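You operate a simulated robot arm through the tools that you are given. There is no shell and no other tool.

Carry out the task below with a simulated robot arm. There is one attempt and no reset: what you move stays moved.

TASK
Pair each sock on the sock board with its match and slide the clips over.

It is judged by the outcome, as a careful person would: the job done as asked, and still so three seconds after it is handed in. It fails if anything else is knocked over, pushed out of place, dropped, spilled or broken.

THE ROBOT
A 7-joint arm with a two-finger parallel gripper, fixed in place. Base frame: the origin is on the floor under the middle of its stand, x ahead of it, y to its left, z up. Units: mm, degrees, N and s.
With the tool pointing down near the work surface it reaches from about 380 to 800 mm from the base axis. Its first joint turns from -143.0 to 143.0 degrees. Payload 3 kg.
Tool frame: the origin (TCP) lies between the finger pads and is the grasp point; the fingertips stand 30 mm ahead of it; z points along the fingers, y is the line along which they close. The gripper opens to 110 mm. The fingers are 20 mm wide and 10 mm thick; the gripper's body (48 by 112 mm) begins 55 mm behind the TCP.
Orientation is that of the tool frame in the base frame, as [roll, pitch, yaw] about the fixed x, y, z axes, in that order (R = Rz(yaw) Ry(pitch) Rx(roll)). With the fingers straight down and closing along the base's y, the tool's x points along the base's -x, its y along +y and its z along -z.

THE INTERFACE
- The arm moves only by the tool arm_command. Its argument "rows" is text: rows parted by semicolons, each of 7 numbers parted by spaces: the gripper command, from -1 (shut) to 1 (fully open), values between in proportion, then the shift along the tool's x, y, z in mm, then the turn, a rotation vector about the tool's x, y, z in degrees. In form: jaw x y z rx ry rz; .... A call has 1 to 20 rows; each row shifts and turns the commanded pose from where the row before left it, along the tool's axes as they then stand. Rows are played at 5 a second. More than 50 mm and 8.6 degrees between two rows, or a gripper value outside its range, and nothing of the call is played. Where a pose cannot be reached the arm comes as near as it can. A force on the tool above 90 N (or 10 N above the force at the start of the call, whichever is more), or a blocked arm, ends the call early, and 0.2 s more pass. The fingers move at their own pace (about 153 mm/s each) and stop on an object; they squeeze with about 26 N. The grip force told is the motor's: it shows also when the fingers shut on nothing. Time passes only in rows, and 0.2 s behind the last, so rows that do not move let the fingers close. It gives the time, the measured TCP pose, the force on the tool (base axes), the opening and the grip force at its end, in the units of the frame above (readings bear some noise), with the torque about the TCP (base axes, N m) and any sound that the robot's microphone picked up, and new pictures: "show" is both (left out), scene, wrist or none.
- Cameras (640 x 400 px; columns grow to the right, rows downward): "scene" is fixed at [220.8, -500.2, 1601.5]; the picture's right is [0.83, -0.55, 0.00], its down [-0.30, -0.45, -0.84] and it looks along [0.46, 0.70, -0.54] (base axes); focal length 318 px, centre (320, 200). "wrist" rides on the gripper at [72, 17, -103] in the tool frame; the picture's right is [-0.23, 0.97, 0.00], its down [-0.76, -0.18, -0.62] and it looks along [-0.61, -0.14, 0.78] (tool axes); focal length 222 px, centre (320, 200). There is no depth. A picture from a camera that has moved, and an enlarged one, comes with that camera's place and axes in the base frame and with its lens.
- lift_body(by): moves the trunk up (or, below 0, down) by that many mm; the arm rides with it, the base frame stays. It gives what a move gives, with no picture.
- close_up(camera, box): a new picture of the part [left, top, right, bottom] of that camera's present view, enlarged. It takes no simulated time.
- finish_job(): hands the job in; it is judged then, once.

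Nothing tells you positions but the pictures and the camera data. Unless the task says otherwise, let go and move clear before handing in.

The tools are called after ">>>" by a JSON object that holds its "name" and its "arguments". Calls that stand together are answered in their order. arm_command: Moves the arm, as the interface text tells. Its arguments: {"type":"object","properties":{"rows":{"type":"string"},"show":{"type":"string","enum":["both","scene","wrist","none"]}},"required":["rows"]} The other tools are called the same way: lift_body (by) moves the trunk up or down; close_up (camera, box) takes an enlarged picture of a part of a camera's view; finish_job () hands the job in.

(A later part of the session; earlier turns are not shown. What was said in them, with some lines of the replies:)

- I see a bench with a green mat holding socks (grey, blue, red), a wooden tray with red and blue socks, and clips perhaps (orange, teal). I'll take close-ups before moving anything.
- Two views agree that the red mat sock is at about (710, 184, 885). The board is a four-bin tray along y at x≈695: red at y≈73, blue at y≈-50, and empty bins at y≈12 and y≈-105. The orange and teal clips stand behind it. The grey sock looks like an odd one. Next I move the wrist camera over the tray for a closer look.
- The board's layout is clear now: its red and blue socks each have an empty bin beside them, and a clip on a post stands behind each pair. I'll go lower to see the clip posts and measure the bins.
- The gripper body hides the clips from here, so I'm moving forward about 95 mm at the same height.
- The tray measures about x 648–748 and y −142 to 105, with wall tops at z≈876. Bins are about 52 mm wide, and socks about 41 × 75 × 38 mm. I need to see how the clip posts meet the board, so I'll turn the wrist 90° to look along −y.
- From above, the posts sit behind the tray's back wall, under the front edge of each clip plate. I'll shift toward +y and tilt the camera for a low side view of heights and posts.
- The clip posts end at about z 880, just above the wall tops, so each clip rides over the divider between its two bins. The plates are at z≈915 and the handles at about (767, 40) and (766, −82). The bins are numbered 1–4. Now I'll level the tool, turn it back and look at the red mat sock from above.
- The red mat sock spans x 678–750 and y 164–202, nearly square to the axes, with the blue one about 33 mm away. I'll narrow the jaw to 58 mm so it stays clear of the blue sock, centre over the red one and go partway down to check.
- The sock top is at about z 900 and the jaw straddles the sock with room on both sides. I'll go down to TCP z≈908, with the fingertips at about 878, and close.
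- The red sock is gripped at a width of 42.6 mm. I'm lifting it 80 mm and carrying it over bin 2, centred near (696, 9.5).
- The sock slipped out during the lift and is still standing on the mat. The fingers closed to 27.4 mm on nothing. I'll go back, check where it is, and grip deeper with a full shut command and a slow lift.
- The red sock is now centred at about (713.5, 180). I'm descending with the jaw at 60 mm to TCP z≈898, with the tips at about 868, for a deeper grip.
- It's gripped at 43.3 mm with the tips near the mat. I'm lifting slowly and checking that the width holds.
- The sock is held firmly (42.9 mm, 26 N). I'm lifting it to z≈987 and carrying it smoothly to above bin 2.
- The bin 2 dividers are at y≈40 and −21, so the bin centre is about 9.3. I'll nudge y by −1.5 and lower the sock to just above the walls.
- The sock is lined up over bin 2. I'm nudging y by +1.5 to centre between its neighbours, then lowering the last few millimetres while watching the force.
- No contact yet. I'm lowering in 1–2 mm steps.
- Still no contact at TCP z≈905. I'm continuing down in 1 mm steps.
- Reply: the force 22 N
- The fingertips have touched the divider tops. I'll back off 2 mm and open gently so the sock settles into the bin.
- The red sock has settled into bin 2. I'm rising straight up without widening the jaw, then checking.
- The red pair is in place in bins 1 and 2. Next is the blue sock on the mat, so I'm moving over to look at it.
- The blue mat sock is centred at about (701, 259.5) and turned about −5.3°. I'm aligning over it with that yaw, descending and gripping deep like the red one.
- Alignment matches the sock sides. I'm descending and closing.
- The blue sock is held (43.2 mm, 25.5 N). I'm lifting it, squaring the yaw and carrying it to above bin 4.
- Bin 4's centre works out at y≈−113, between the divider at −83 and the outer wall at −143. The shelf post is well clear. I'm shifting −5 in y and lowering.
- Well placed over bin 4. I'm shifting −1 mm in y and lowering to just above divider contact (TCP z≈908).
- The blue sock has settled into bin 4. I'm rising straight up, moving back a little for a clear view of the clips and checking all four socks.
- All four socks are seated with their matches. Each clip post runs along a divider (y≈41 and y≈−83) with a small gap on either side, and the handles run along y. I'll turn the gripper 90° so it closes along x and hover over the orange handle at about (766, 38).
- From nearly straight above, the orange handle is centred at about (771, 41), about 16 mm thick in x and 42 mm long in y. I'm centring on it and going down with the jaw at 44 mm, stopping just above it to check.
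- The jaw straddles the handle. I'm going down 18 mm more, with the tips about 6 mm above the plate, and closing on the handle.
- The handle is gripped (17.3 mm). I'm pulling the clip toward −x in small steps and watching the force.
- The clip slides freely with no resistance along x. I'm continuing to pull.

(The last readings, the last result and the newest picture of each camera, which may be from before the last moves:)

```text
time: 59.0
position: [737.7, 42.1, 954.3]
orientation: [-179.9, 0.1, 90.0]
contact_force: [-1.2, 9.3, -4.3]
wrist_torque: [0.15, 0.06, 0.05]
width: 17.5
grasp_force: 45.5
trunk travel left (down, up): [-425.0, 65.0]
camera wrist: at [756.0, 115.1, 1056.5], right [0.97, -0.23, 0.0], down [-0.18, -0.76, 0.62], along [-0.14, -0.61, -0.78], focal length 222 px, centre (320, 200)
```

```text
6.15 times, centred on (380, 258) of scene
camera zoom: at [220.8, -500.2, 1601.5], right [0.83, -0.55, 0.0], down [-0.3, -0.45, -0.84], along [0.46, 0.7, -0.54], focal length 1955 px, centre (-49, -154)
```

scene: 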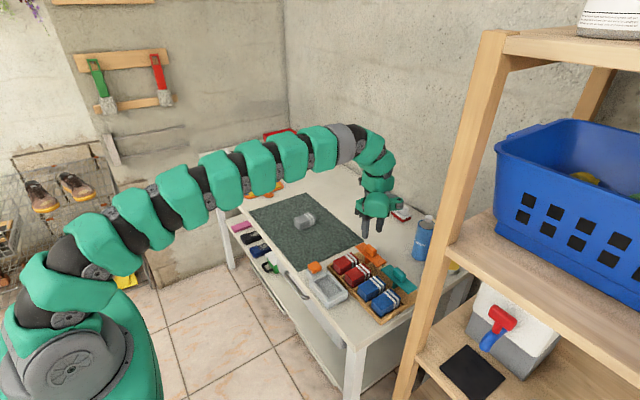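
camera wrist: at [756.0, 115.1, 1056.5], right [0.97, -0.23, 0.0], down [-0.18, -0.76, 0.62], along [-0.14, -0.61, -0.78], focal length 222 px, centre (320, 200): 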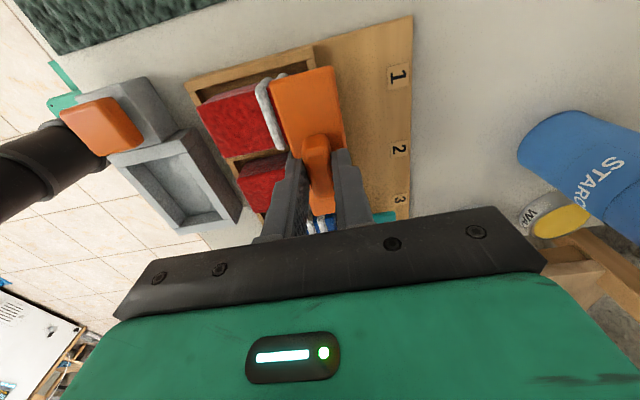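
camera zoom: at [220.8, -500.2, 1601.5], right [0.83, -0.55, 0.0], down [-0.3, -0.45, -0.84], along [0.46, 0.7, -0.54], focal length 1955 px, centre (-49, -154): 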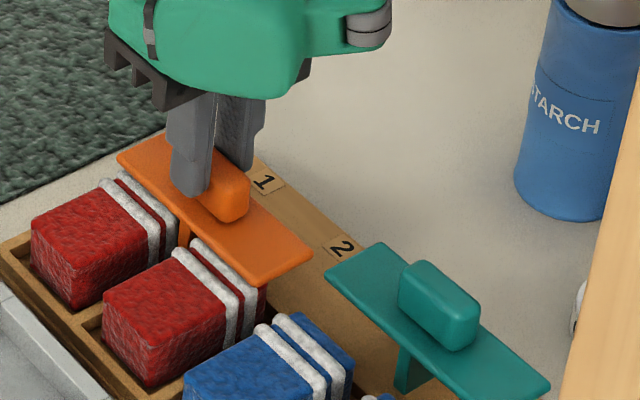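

It's moving over the socks without touching them. I'm continuing.

>>> {"name": "arm_command", "arguments": {"rows": "-1 -0.5 -5 0 0 0 0; -1 0 -5 0 0 0 0; -1 0 -4 0 0 0 0; -1 0 -4 0 0 0 0; -1 0 0 0 0 0 0", "show": "wrist"}}

>>> {"name": "close_up", "arguments": {"camera": "scene", "box": [340, 225, 420, 290]}}

```text
time: 60.2
position: [721.9, 42.0, 954.2]
orientation: [-179.9, 0.0, 89.8]
contact_force: [-0.3, 18.2, -7.5]
wrist_torque: [0.65, 0.04, 0.05]
width: 17.5
grasp_force: 44.4
trunk travel left (down, up): [-425.0, 65.0]
camera wrist: at [738.4, 115.0, 1056.6], right [0.97, -0.23, 0.0], down [-0.18, -0.76, 0.62], along [-0.14, -0.61, -0.78], focal length 222 px, centre (320, 200)
```

wrist: 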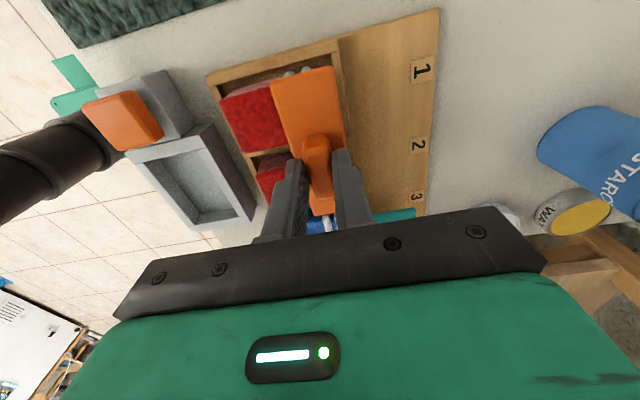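

```text
6.15 times, centred on (380, 258) of scene
camera zoom: at [220.8, -500.2, 1601.5], right [0.83, -0.55, 0.0], down [-0.3, -0.45, -0.84], along [0.46, 0.7, -0.54], focal length 1955 px, centre (-49, -154)
```

zoom: 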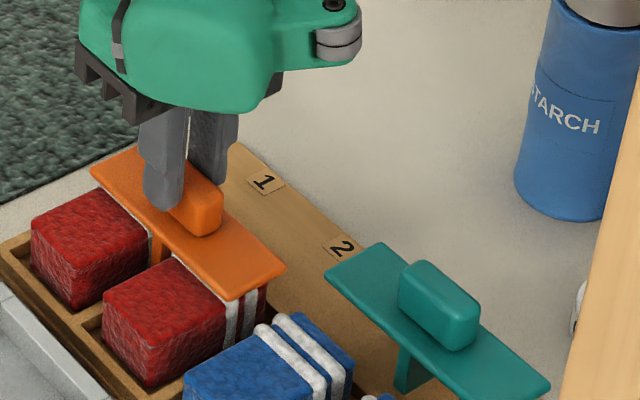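

The side force in y built up because I'm off the rail line slightly, so I'm correcting by +1 mm in y. I keep pulling in small steps and watch for an end stop.

>>> {"name": "arm_command", "arguments": {"rows": "-1 1 -3 0 0 0 0; -1 0 -3 0 0 0 0; -1 0 -3 0 0 0 0; -1 0 0 0 0 0 0", "show": "wrist"}}

>>> {"name": "close_up", "arguments": {"camera": "scene", "box": [340, 225, 420, 290]}}

```text
time: 61.2
position: [712.8, 42.6, 954.2]
orientation: [180.0, 0.1, 89.9]
contact_force: [-0.5, 7.9, -1.3]
wrist_torque: [-0.16, -0.04, 0.07]
width: 17.1
grasp_force: 45.7
trunk travel left (down, up): [-425.0, 65.0]
camera wrist: at [729.9, 115.1, 1056.5], right [0.97, -0.23, 0.0], down [-0.18, -0.76, 0.62], along [-0.14, -0.61, -0.78], focal length 222 px, centre (320, 200)
```

wrist: 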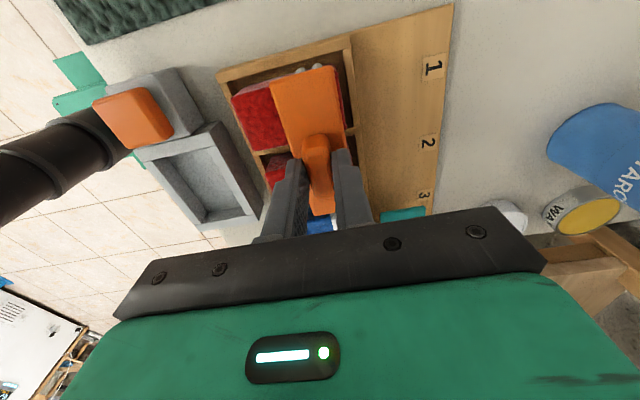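

```text
6.15 times, centred on (380, 258) of scene
camera zoom: at [220.8, -500.2, 1601.5], right [0.83, -0.55, 0.0], down [-0.3, -0.45, -0.84], along [0.46, 0.7, -0.54], focal length 1955 px, centre (-49, -154)
```

zoom: 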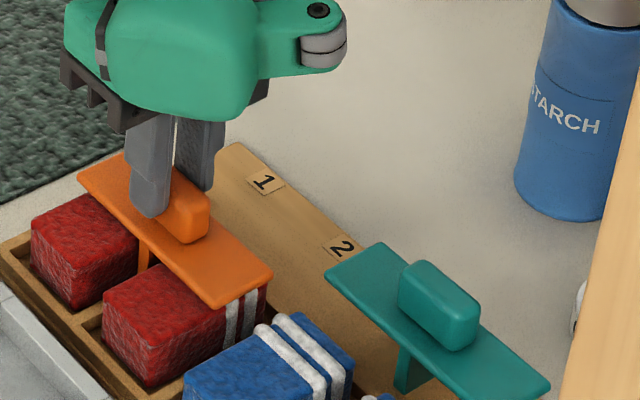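

Still free at 57 mm of travel. I'm continuing.

>>> {"name": "arm_command", "arguments": {"rows": "-1 0.5 -3 0 0 0 0; -1 0 -3 0 0 0 0; -1 0 -3 0 0 0 0; -1 0 0 0 0 0 0", "show": "none"}}

```text
time: 62.2
position: [704.0, 41.7, 954.7]
orientation: [-179.9, 0.1, 90.0]
contact_force: [0.5, 3.3, -5.8]
wrist_torque: [-0.33, -0.05, 0.1]
width: 17.3
grasp_force: 45.0
trunk travel left (down, up): [-425.0, 65.0]
```

>>> {"name": "arm_command", "arguments": {"rows": "-1 0 -3 0 0 0 0; -1 0 -3 0 0 0 0; -1 0 0 0 0 0 0", "show": "both"}}

>>> {"name": "close_up", "arguments": {"camera": "scene", "box": [340, 225, 420, 290]}}

>>> {"name": "close_up", "arguments": {"camera": "wrist", "box": [200, 20, 460, 240]}}

```text
time: 63.0
position: [700.0, 42.1, 953.9]
orientation: [180.0, 0.0, 90.0]
contact_force: [35.9, 4.3, -4.3]
wrist_torque: [0.21, -0.85, 0.23]
width: 17.3
grasp_force: 45.0
trunk travel left (down, up): [-425.0, 65.0]
camera wrist: at [717.2, 114.9, 1056.7], right [0.97, -0.23, 0.0], down [-0.18, -0.76, 0.62], along [-0.14, -0.61, -0.78], focal length 222 px, centre (320, 200)
```

scene: 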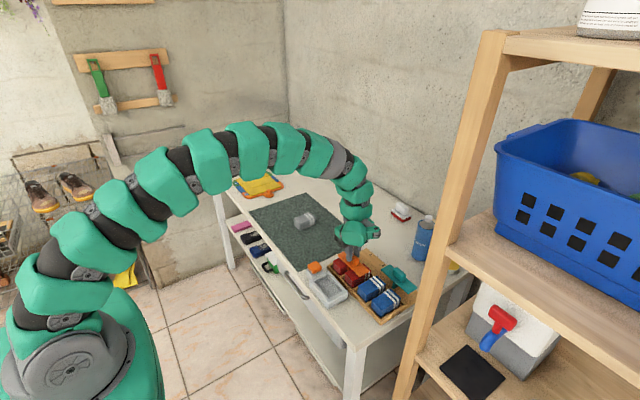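
wrist: 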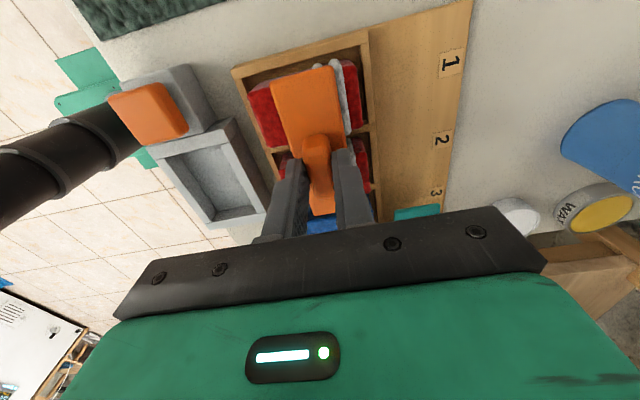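

```text
6.15 times, centred on (380, 258) of scene
camera zoom: at [220.8, -500.2, 1601.5], right [0.83, -0.55, 0.0], down [-0.3, -0.45, -0.84], along [0.46, 0.7, -0.54], focal length 1955 px, centre (-49, -154)
```

zoom: 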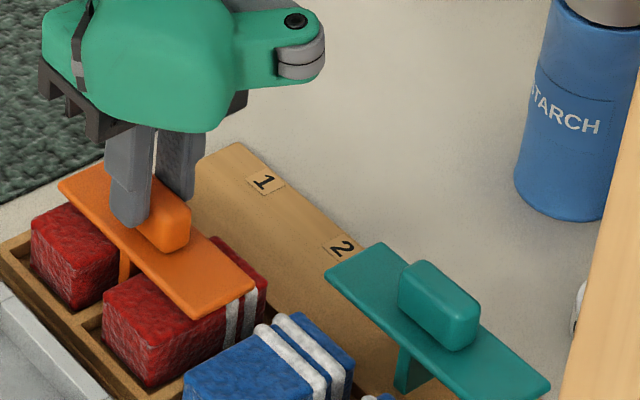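

```text
1.82 times, centred on (330, 130) of wrist
camera zoom: at [717.2, 114.9, 1056.7], right [0.97, -0.23, 0.0], down [-0.18, -0.76, 0.62], along [-0.14, -0.61, -0.78], focal length 404 px, centre (302, 327)
```

zoom: 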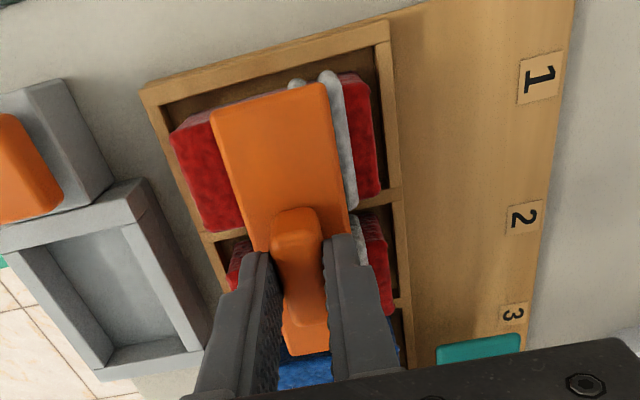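

An end stop is felt at x≈700 (36 N) after about 70 mm of travel, and the clip is now centred across the red pair. I'm easing off, opening and rising straight up.

>>> {"name": "arm_command", "arguments": {"rows": "-1 0 1.2 0 0 0 0; -1 0 0 0 0 0 0; -0.5 0 0 0 0 0 0; -0.25 0 0 0 0 0 0; -0.25 0 0 0 0 0 0; -0.25 0 0 -8 0 0 0; -0.25 0 0 -20 0 0 0; -0.25 0 0 -30 0 0 0; -0.25 0 0 -10 0 0 0; -0.25 0 0 0 0 0 0"}}

>>> {"name": "close_up", "arguments": {"camera": "scene", "box": [330, 225, 430, 305]}}

>>> {"name": "close_up", "arguments": {"camera": "wrist", "box": [200, 20, 460, 240]}}

```text
time: 65.2
position: [698.4, 42.7, 1022.2]
orientation: [-180.0, 0.1, 89.8]
contact_force: [-0.2, 0.1, -0.3]
wrist_torque: [-0.03, 0.0, 0.0]
width: 41.4
grasp_force: 0.0
trunk travel left (down, up): [-425.0, 65.0]
camera wrist: at [716.3, 115.3, 1125.2], right [0.97, -0.23, 0.0], down [-0.18, -0.76, 0.62], along [-0.14, -0.61, -0.78], focal length 222 px, centre (320, 200)
```

scene: 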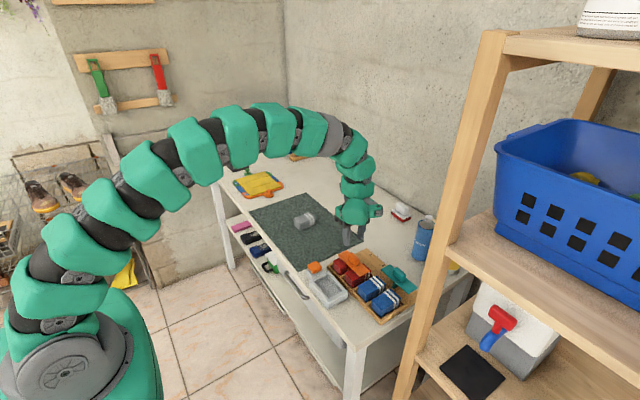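
wrist: 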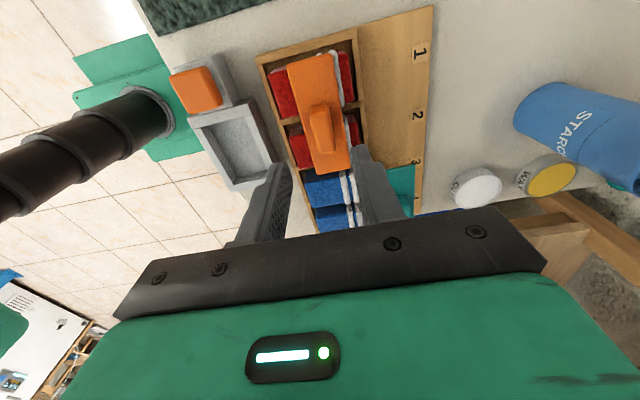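

```text
5.00 times, centred on (380, 265) of scene
camera zoom: at [220.8, -500.2, 1601.5], right [0.83, -0.55, 0.0], down [-0.3, -0.45, -0.84], along [0.46, 0.7, -0.54], focal length 1588 px, centre (20, -125)
```

zoom: 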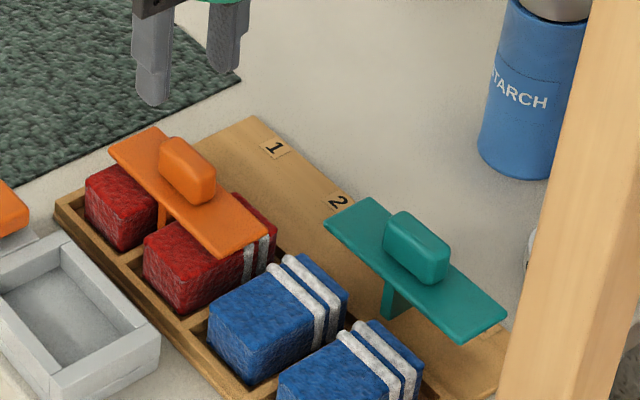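

```text
1.82 times, centred on (330, 130) of wrist
camera zoom: at [716.3, 115.3, 1125.2], right [0.97, -0.23, 0.0], down [-0.18, -0.76, 0.62], along [-0.14, -0.61, -0.78], focal length 404 px, centre (302, 327)
```

zoom: 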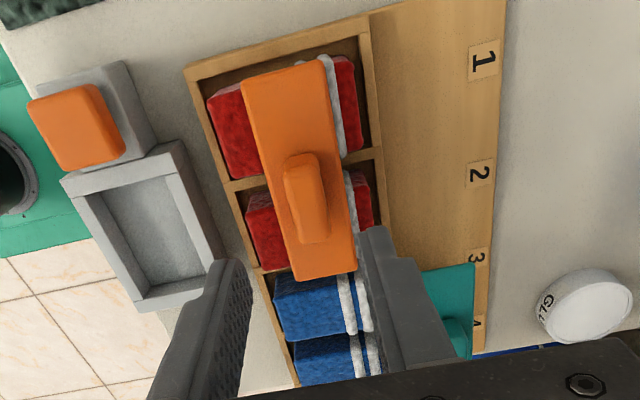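

The orange clip lies across the red pair. Now I move to above the teal handle at about (771, −80) and check alignment and shelf clearance before going down.

>>> {"name": "arm_command", "arguments": {"rows": "-0.2 -20 15 0 0 0 0; -0.2 -25 15 0 0 0 0; -0.2 -25 15 0 0 0 0; -0.2 -26 14 0 0 0 0; -0.2 -26 14 0 0 0 0; -0.2 0 0 0 0 0 0; -0.2 0 0 0 0 0 0"}}

>>> {"name": "close_up", "arguments": {"camera": "scene", "box": [340, 185, 460, 305]}}

>>> {"name": "close_up", "arguments": {"camera": "wrist", "box": [200, 20, 460, 240]}}

```text
time: 66.8
position: [769.7, -77.9, 1022.4]
orientation: [180.0, 0.0, 90.0]
contact_force: [0.3, 0.0, -0.1]
wrist_torque: [0.03, -0.04, -0.01]
width: 44.1
grasp_force: 0.0
trunk travel left (down, up): [-425.0, 65.0]
camera wrist: at [788.1, -6.3, 1124.0], right [0.97, -0.23, 0.0], down [-0.18, -0.76, 0.62], along [-0.14, -0.61, -0.78], focal length 222 px, centre (320, 200)
```

scene: 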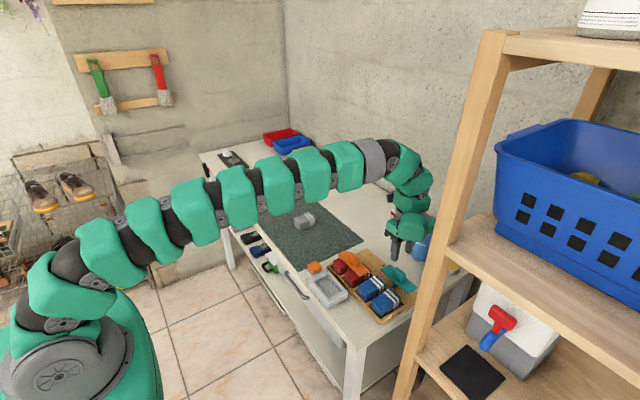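
wrist: 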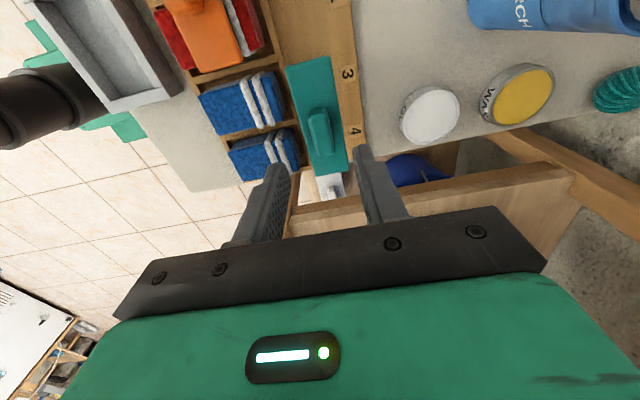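

```text
3.33 times, centred on (400, 245) of scene
camera zoom: at [220.8, -500.2, 1601.5], right [0.83, -0.55, 0.0], down [-0.3, -0.45, -0.84], along [0.46, 0.7, -0.54], focal length 1059 px, centre (53, 50)
```

zoom: 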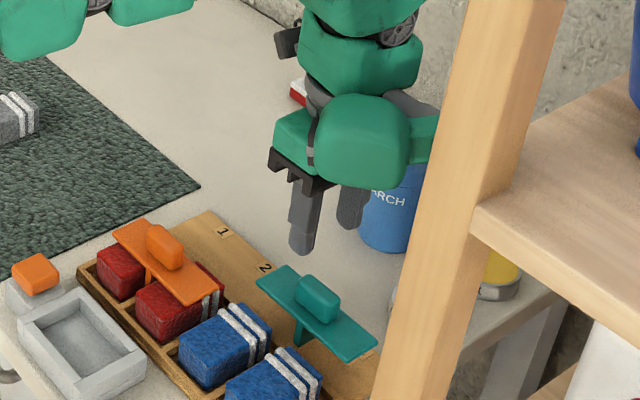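

```text
1.82 times, centred on (330, 130) of wrist
camera zoom: at [788.1, -6.3, 1124.0], right [0.97, -0.23, 0.0], down [-0.18, -0.76, 0.62], along [-0.14, -0.61, -0.78], focal length 404 px, centre (302, 327)
```

zoom: 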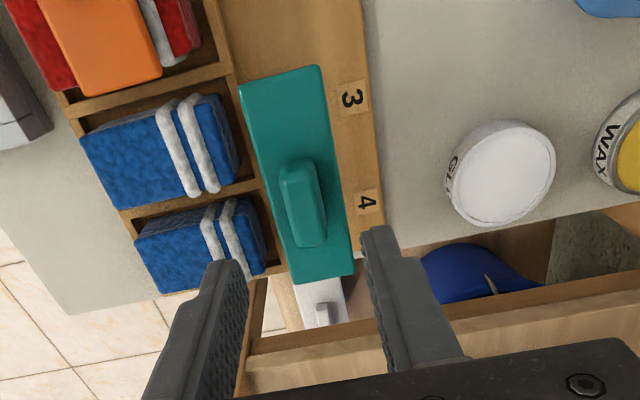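

The teal handle is centred at about (772.5, −81.5) and clear of the shelf. I'm centring and descending.

>>> {"name": "arm_command", "arguments": {"rows": "-0.2 -3 2.5 15 0 0 0; -0.2 0 0 20 0 0 0; -0.2 0 0 15 0 0 0; -0.2 0 0 0 0 0 0"}}

>>> {"name": "close_up", "arguments": {"camera": "wrist", "box": [200, 20, 460, 240]}}

>>> {"name": "close_up", "arguments": {"camera": "scene", "box": [350, 205, 450, 295]}}

```text
time: 67.8
position: [775.7, -81.5, 973.2]
orientation: [-180.0, -0.1, 89.8]
contact_force: [-0.1, 0.0, -0.3]
wrist_torque: [-0.01, 0.0, -0.01]
width: 43.8
grasp_force: 0.0
trunk travel left (down, up): [-425.0, 65.0]
camera wrist: at [792.0, -9.0, 1074.7], right [0.97, -0.23, 0.0], down [-0.18, -0.76, 0.62], along [-0.14, -0.61, -0.78], focal length 222 px, centre (320, 200)
```

scene: 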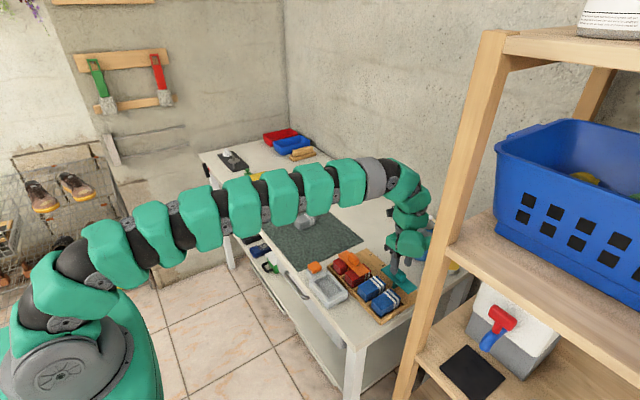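
wrist: 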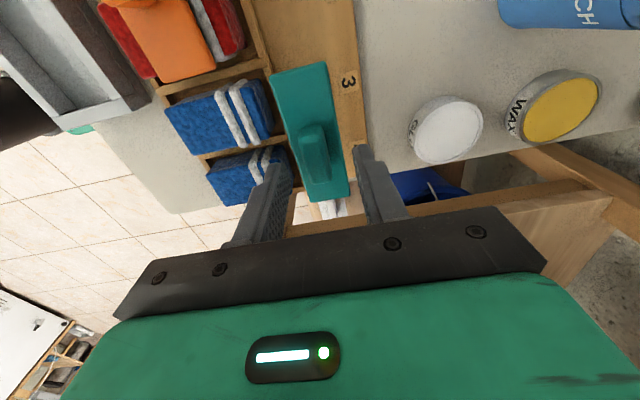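

```text
1.82 times, centred on (330, 130) of wrist
camera zoom: at [792.0, -9.0, 1074.7], right [0.97, -0.23, 0.0], down [-0.18, -0.76, 0.62], along [-0.14, -0.61, -0.78], focal length 404 px, centre (302, 327)
```

zoom: 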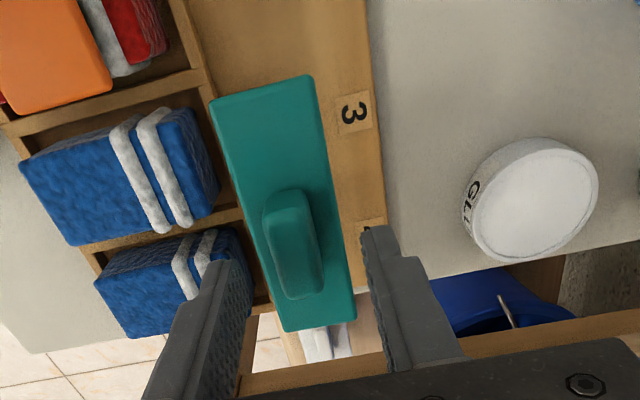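

```text
4.44 times, centred on (400, 250) of scene
camera zoom: at [220.8, -500.2, 1601.5], right [0.83, -0.55, 0.0], down [-0.3, -0.45, -0.84], along [0.46, 0.7, -0.54], focal length 1412 px, centre (-36, -22)
```

zoom: 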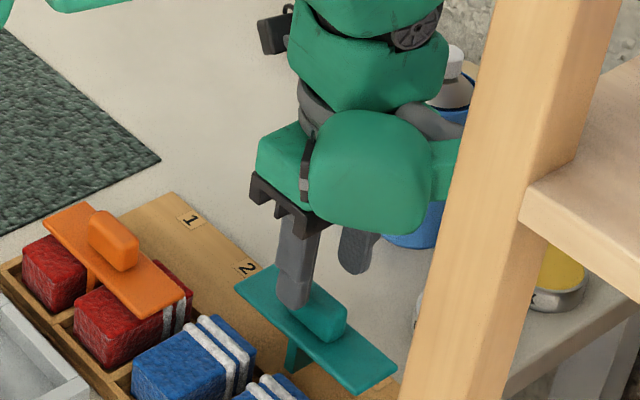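

The jaw is about 3.5 mm too far toward +x relative to the handle, so I'm correcting that and then descending and gripping.

>>> {"name": "arm_command", "arguments": {"rows": "-0.2 0 -3.5 0 0 0 0; -0.2 0 0 10 0 0 0; -0.2 0 0 9 0 0 0; -0.2 0 0 0 0 0 0; -0.6 0 0 0 0 0 0; -1 0 0 0 0 0 0; -1 0 0 0 0 0 0; -1 0 0 0 0 0 0", "show": "wrist"}}

>>> {"name": "close_up", "arguments": {"camera": "scene", "box": [350, 205, 450, 295]}}

```text
time: 69.6
position: [771.0, -81.3, 953.1]
orientation: [-179.9, 0.0, 89.9]
contact_force: [-0.3, 0.1, -0.9]
wrist_torque: [0.09, 0.06, 0.04]
width: 17.5
grasp_force: 45.3
trunk travel left (down, up): [-425.0, 65.0]
camera wrist: at [787.9, -8.6, 1055.6], right [0.97, -0.23, 0.0], down [-0.18, -0.76, 0.62], along [-0.14, -0.61, -0.78], focal length 222 px, centre (320, 200)
```

wrist: 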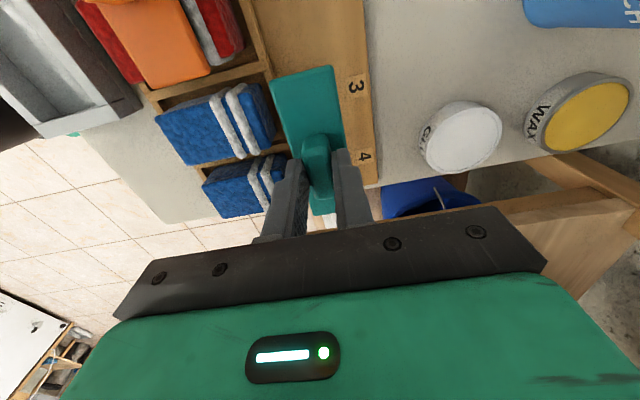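

```text
4.44 times, centred on (400, 250) of scene
camera zoom: at [220.8, -500.2, 1601.5], right [0.83, -0.55, 0.0], down [-0.3, -0.45, -0.84], along [0.46, 0.7, -0.54], focal length 1412 px, centre (-36, -22)
```

zoom: 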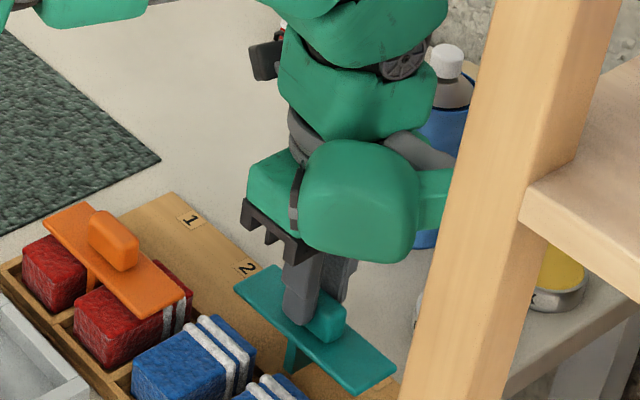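

The teal handle is gripped (17.5 mm). I'm pulling toward −x in small steps as before.

>>> {"name": "arm_command", "arguments": {"rows": "-1 0 -3 0 0 0 0; -1 0 -4 0 0 0 0; -1 0 -4 0 0 0 0; -1 0 -4 0 0 0 0; -1 0 0 0 0 0 0", "show": "wrist"}}

>>> {"name": "close_up", "arguments": {"camera": "scene", "box": [350, 205, 450, 295]}}

```text
time: 70.8
position: [755.2, -82.1, 952.6]
orientation: [-179.9, 0.0, 89.9]
contact_force: [0.2, 4.2, -6.1]
wrist_torque: [0.17, -0.04, 0.03]
width: 17.4
grasp_force: 45.0
trunk travel left (down, up): [-425.0, 65.0]
camera wrist: at [773.9, -8.6, 1055.6], right [0.97, -0.23, 0.0], down [-0.18, -0.76, 0.62], along [-0.14, -0.61, -0.78], focal length 222 px, centre (320, 200)
```

wrist: 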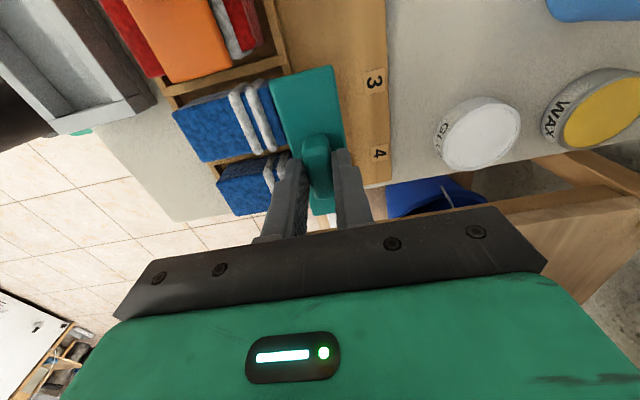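

```text
4.44 times, centred on (400, 250) of scene
camera zoom: at [220.8, -500.2, 1601.5], right [0.83, -0.55, 0.0], down [-0.3, -0.45, -0.84], along [0.46, 0.7, -0.54], focal length 1412 px, centre (-36, -22)
```

zoom: 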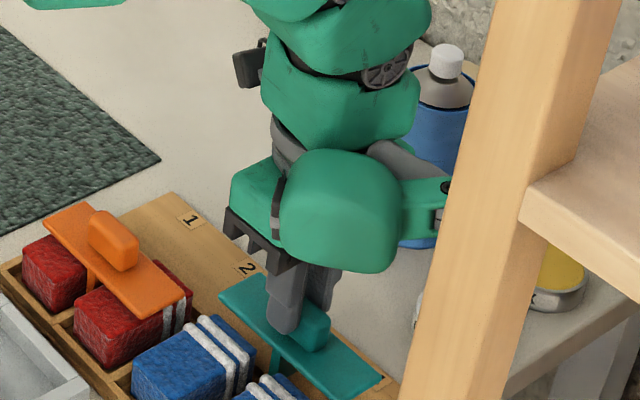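

>>> {"name": "arm_command", "arguments": {"rows": "-1 0.4 -4 0 0 0 0; -1 0 -5 0 0 0 0; -1 0 -5 0 0 0 0; -1 0 -4 0 0 0 0; -1 0 0 0 0 0 0", "show": "wrist"}}

>>> {"name": "close_up", "arguments": {"camera": "scene", "box": [350, 215, 450, 305]}}

```text
time: 72.0
position: [735.9, -81.6, 953.5]
orientation: [-179.9, 0.1, 89.9]
contact_force: [-0.5, 5.5, -8.3]
wrist_torque: [-0.2, 0.17, 0.07]
width: 17.2
grasp_force: 45.6
trunk travel left (down, up): [-425.0, 65.0]
camera wrist: at [754.2, -8.5, 1055.6], right [0.97, -0.23, 0.0], down [-0.18, -0.76, 0.62], along [-0.14, -0.61, -0.78], focal length 222 px, centre (320, 200)
```

wrist: 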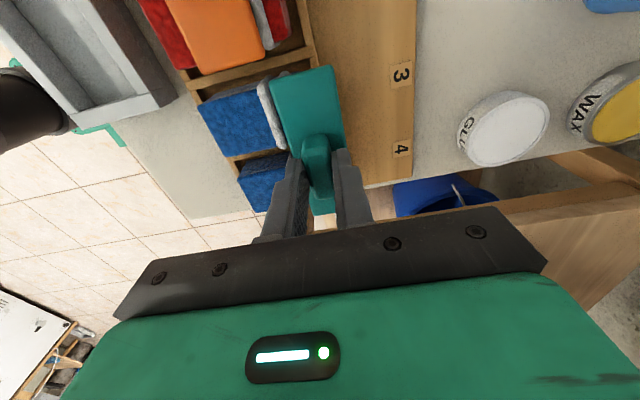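

```text
4.44 times, centred on (400, 260) of scene
camera zoom: at [220.8, -500.2, 1601.5], right [0.83, -0.55, 0.0], down [-0.3, -0.45, -0.84], along [0.46, 0.7, -0.54], focal length 1412 px, centre (-36, -67)
```

zoom: 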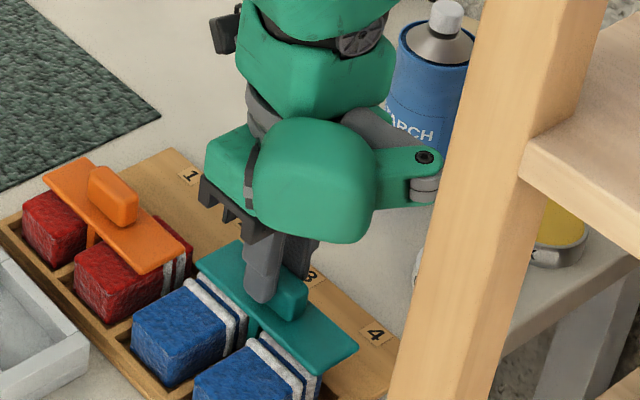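

The teal clip is sliding cleanly over the blue pair. I'm continuing toward the end stop.

>>> {"name": "arm_command", "arguments": {"rows": "-1 0.4 -4 0 0 0 0; -1 0 -4 0 0 0 0; -1 0 -4 0 0 0 0; -1 0 -4 0 0 0 0; -1 0 0 0 0 0 0", "show": "wrist"}}

>>> {"name": "close_up", "arguments": {"camera": "scene", "box": [350, 215, 450, 305]}}

```text
time: 73.2
position: [721.2, -82.7, 953.1]
orientation: [-179.8, -0.1, 89.9]
contact_force: [-0.1, 3.8, -8.0]
wrist_torque: [0.16, 0.0, 0.08]
width: 17.5
grasp_force: 45.4
trunk travel left (down, up): [-425.0, 65.0]
camera wrist: at [738.7, -8.5, 1055.6], right [0.97, -0.23, 0.0], down [-0.18, -0.76, 0.62], along [-0.14, -0.61, -0.78], focal length 222 px, centre (320, 200)
```

wrist: 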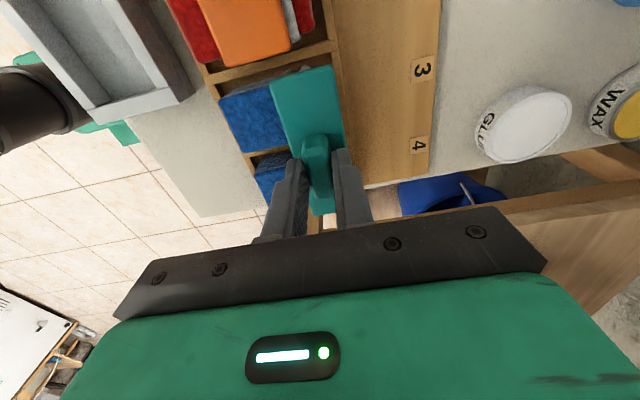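

```text
4.44 times, centred on (400, 260) of scene
camera zoom: at [220.8, -500.2, 1601.5], right [0.83, -0.55, 0.0], down [-0.3, -0.45, -0.84], along [0.46, 0.7, -0.54], focal length 1412 px, centre (-36, -67)
```

zoom: 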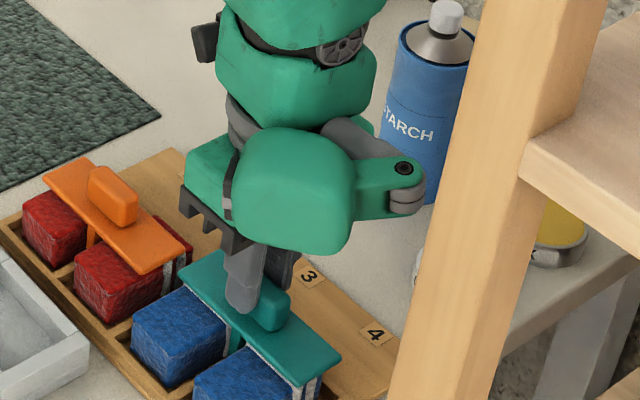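

>>> {"name": "arm_command", "arguments": {"rows": "-1 0.3 -4 0 0 0 0; -1 0 -4 0 0 0 0; -1 0 -4 0 0 0 0; -1 0 -3 0 0 0 0; -1 0 0 0 0 0 0", "show": "none"}}

```text
time: 74.4
position: [706.7, -81.5, 954.0]
orientation: [179.9, -0.1, 89.9]
contact_force: [-0.7, -1.6, -7.4]
wrist_torque: [0.36, 0.03, 0.06]
width: 17.3
grasp_force: 45.1
trunk travel left (down, up): [-425.0, 65.0]
```

>>> {"name": "arm_command", "arguments": {"rows": "-1 0 -3 0 0 0 0; -1 0 -3 0 0 0 0; -1 0 -2 0 0 0 0; -1 0 0 0 0 0 0", "show": "both"}}

>>> {"name": "close_up", "arguments": {"camera": "scene", "box": [340, 225, 440, 315]}}

```text
time: 75.4
position: [701.3, -81.4, 953.4]
orientation: [179.9, 0.0, 89.9]
contact_force: [16.1, -4.2, -5.2]
wrist_torque: [-0.49, -0.43, 0.06]
width: 17.6
grasp_force: 44.9
trunk travel left (down, up): [-425.0, 65.0]
camera wrist: at [717.8, -8.4, 1055.7], right [0.97, -0.23, 0.0], down [-0.18, -0.76, 0.62], along [-0.14, -0.61, -0.78], focal length 222 px, centre (320, 200)
```

scene: 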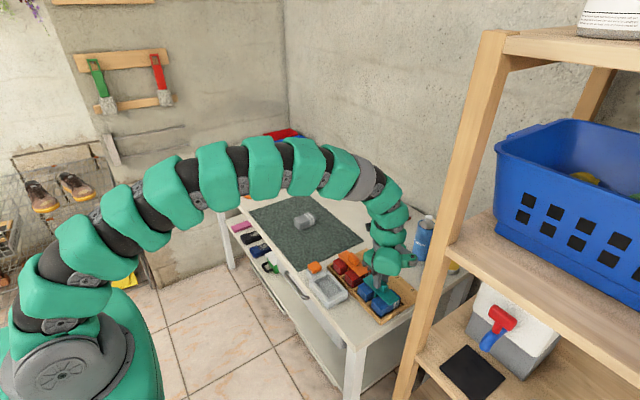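
wrist: 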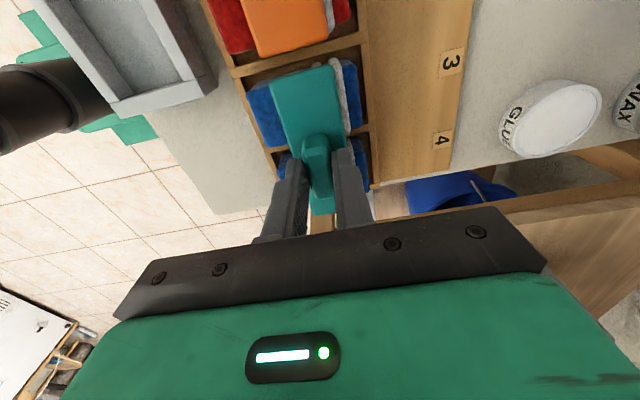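

```text
4.44 times, centred on (390, 270) of scene
camera zoom: at [220.8, -500.2, 1601.5], right [0.83, -0.55, 0.0], down [-0.3, -0.45, -0.84], along [0.46, 0.7, -0.54], focal length 1412 px, centre (9, -111)
```

zoom: 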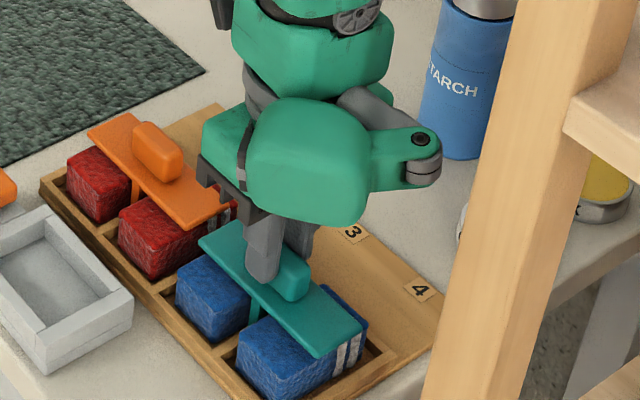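

The end stop is felt at x≈701, matching the orange clip. I'll press 1 mm more to be sure, ease off, release and rise.

>>> {"name": "arm_command", "arguments": {"rows": "-1 0 -1 0 0 0 0; -1 0 0 0 0 0 0; -1 0 1 0 0 0 0; -0.5 0 0 0 0 0 0; -0.25 0 0 0 0 0 0; -0.25 0 0 0 0 0 0; -0.25 0 0 -8 0 0 0; -0.25 0 0 -20 0 0 0; -0.25 0 0 -30 0 0 0; -0.25 0 0 -20 0 0 0; -0.25 0 0 0 0 0 0"}}

>>> {"name": "close_up", "arguments": {"camera": "scene", "box": [330, 235, 430, 325]}}

>>> {"name": "close_up", "arguments": {"camera": "wrist", "box": [200, 0, 460, 220]}}

```text
time: 77.8
position: [697.9, -80.7, 1031.5]
orientation: [-179.9, 0.0, 90.0]
contact_force: [-0.1, -0.3, 0.1]
wrist_torque: [0.0, -0.01, -0.02]
width: 41.2
grasp_force: 0.1
trunk travel left (down, up): [-425.0, 65.0]
camera wrist: at [715.7, -7.0, 1134.3], right [0.97, -0.23, 0.0], down [-0.18, -0.76, 0.62], along [-0.14, -0.61, -0.78], focal length 222 px, centre (320, 200)
```

scene: 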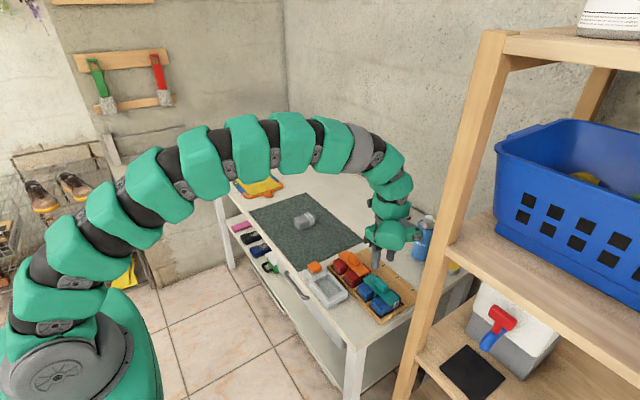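
wrist: 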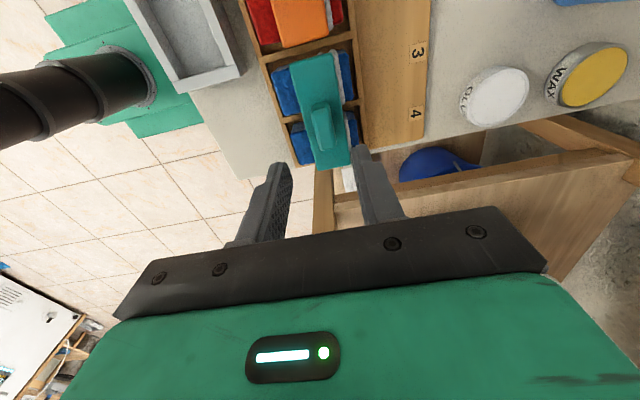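

```text
4.44 times, centred on (380, 280) of scene
camera zoom: at [220.8, -500.2, 1601.5], right [0.83, -0.55, 0.0], down [-0.3, -0.45, -0.84], along [0.46, 0.7, -0.54], focal length 1412 px, centre (53, -156)
```

zoom: 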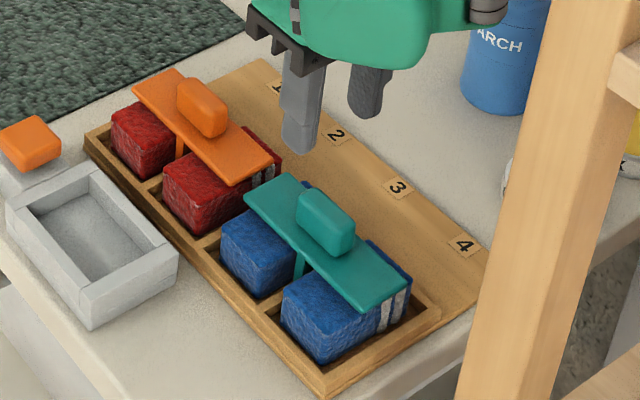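

```text
1.82 times, centred on (330, 110) of wrist
camera zoom: at [715.7, -7.0, 1134.3], right [0.97, -0.23, 0.0], down [-0.18, -0.76, 0.62], along [-0.14, -0.61, -0.78], focal length 404 px, centre (302, 364)
```

zoom: 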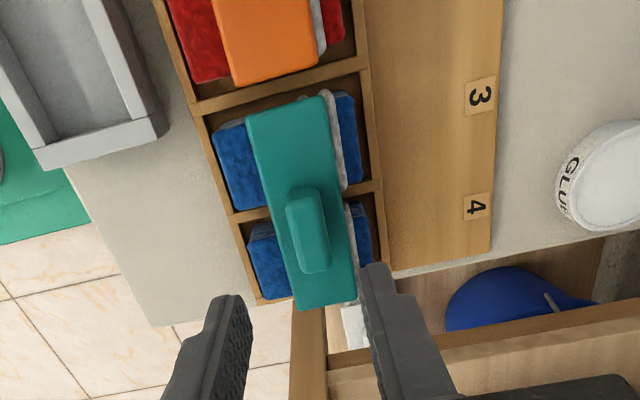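

Both clips are at their stops over the matched pairs, and the odd grey sock was left alone. I'm raising and backing the arm away for a last clear look.

>>> {"name": "arm_command", "arguments": {"rows": "-0.25 0 0 -35 0 0 0; -0.25 0 0 -40 0 0 0; -0.25 0 0 -40 0 0 0; -0.25 30 -20 -20 0 0 0; -0.25 40 -25 0 0 0 0; -0.25 40 -25 0 0 0 0; -0.25 40 -25 0 0 0 0; -0.25 40 -25 0 0 0 0; -0.25 30 -20 0 0 0 0; -0.25 0 0 0 0 0 0; -0.25 0 0 0 0 0 0"}}

>>> {"name": "close_up", "arguments": {"camera": "scene", "box": [230, 170, 450, 330]}}

>>> {"name": "close_up", "arguments": {"camera": "scene", "box": [325, 240, 425, 325]}}

```text
time: 80.2
position: [558.7, 140.6, 1165.9]
orientation: [180.0, 0.0, 89.9]
contact_force: [0.0, 0.5, 0.2]
wrist_torque: [-0.02, 0.02, -0.02]
width: 41.3
grasp_force: 0.0
trunk travel left (down, up): [-425.0, 65.0]
camera wrist: at [576.1, 213.6, 1267.9], right [0.97, -0.23, 0.0], down [-0.18, -0.76, 0.62], along [-0.14, -0.61, -0.78], focal length 222 px, centre (320, 200)
```

scene: 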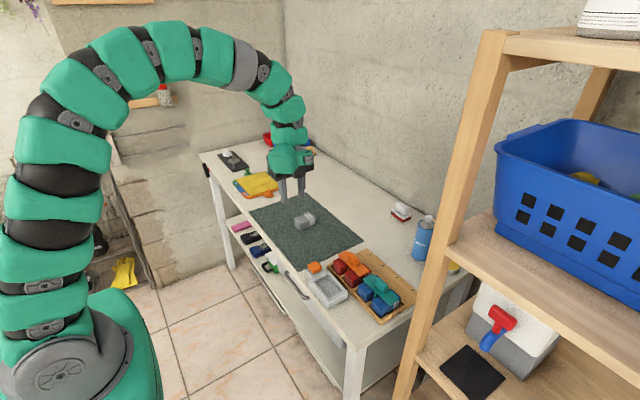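
wrist: 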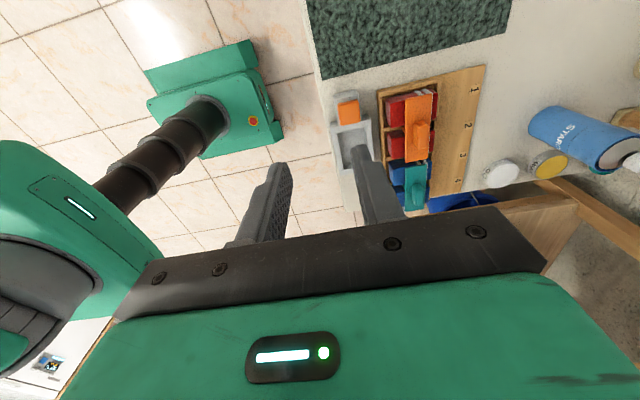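

```text
2.50 times, centred on (340, 250) of scene
camera zoom: at [220.8, -500.2, 1601.5], right [0.83, -0.55, 0.0], down [-0.3, -0.45, -0.84], along [0.46, 0.7, -0.54], focal length 794 px, centre (270, 75)
```

zoom: 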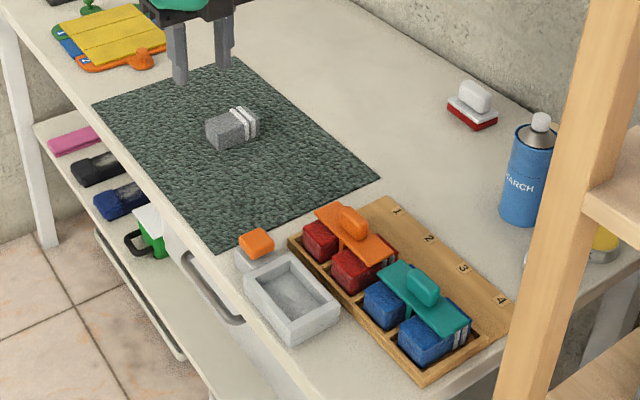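

```text
4.71 times, centred on (375, 282) of scene
camera zoom: at [220.8, -500.2, 1601.5], right [0.83, -0.55, 0.0], down [-0.3, -0.45, -0.84], along [0.46, 0.7, -0.54], focal length 1495 px, centre (61, -188)
```

zoom: 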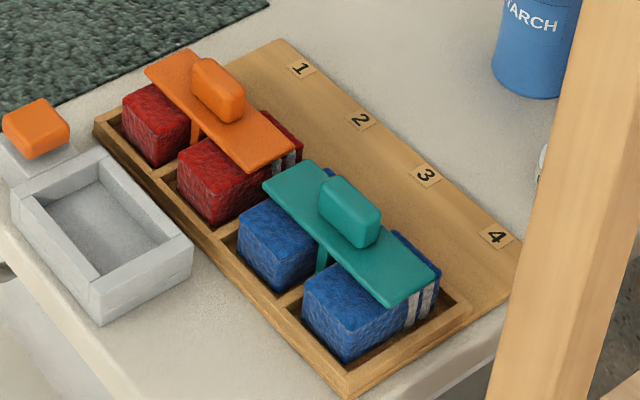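

The red pair sits in bins 1 and 2 under the orange clip, and the blue pair in bins 3 and 4 under the teal clip. The grey sock and everything else on the bench look undisturbed, and the arm is clear, so I'm handing the job in.

>>> {"name": "finish_job", "arguments": {}}

```text
The job is handed in.
```

The red and blue socks are paired on the board, and both clips are slid over to their end stops. I handed the job in and haven't seen a verdict.

- **Red pair:** the red sock from the mat is in bin 2, beside its match in bin 1, with the orange clip across both.
- **Blue pair:** the blue sock from the mat is in bin 4, beside its match in bin 3, with the teal clip across both.
- **Grey sock:** it has no match on the board, so I left it on the mat.

The first grip on the red sock slipped as I lifted it. It stayed upright and shifted only a few millimetres, and the second, deeper grip held. In the last picture the socks and clips were in place, nothing else looked disturbed, and the arm was clear of the board.
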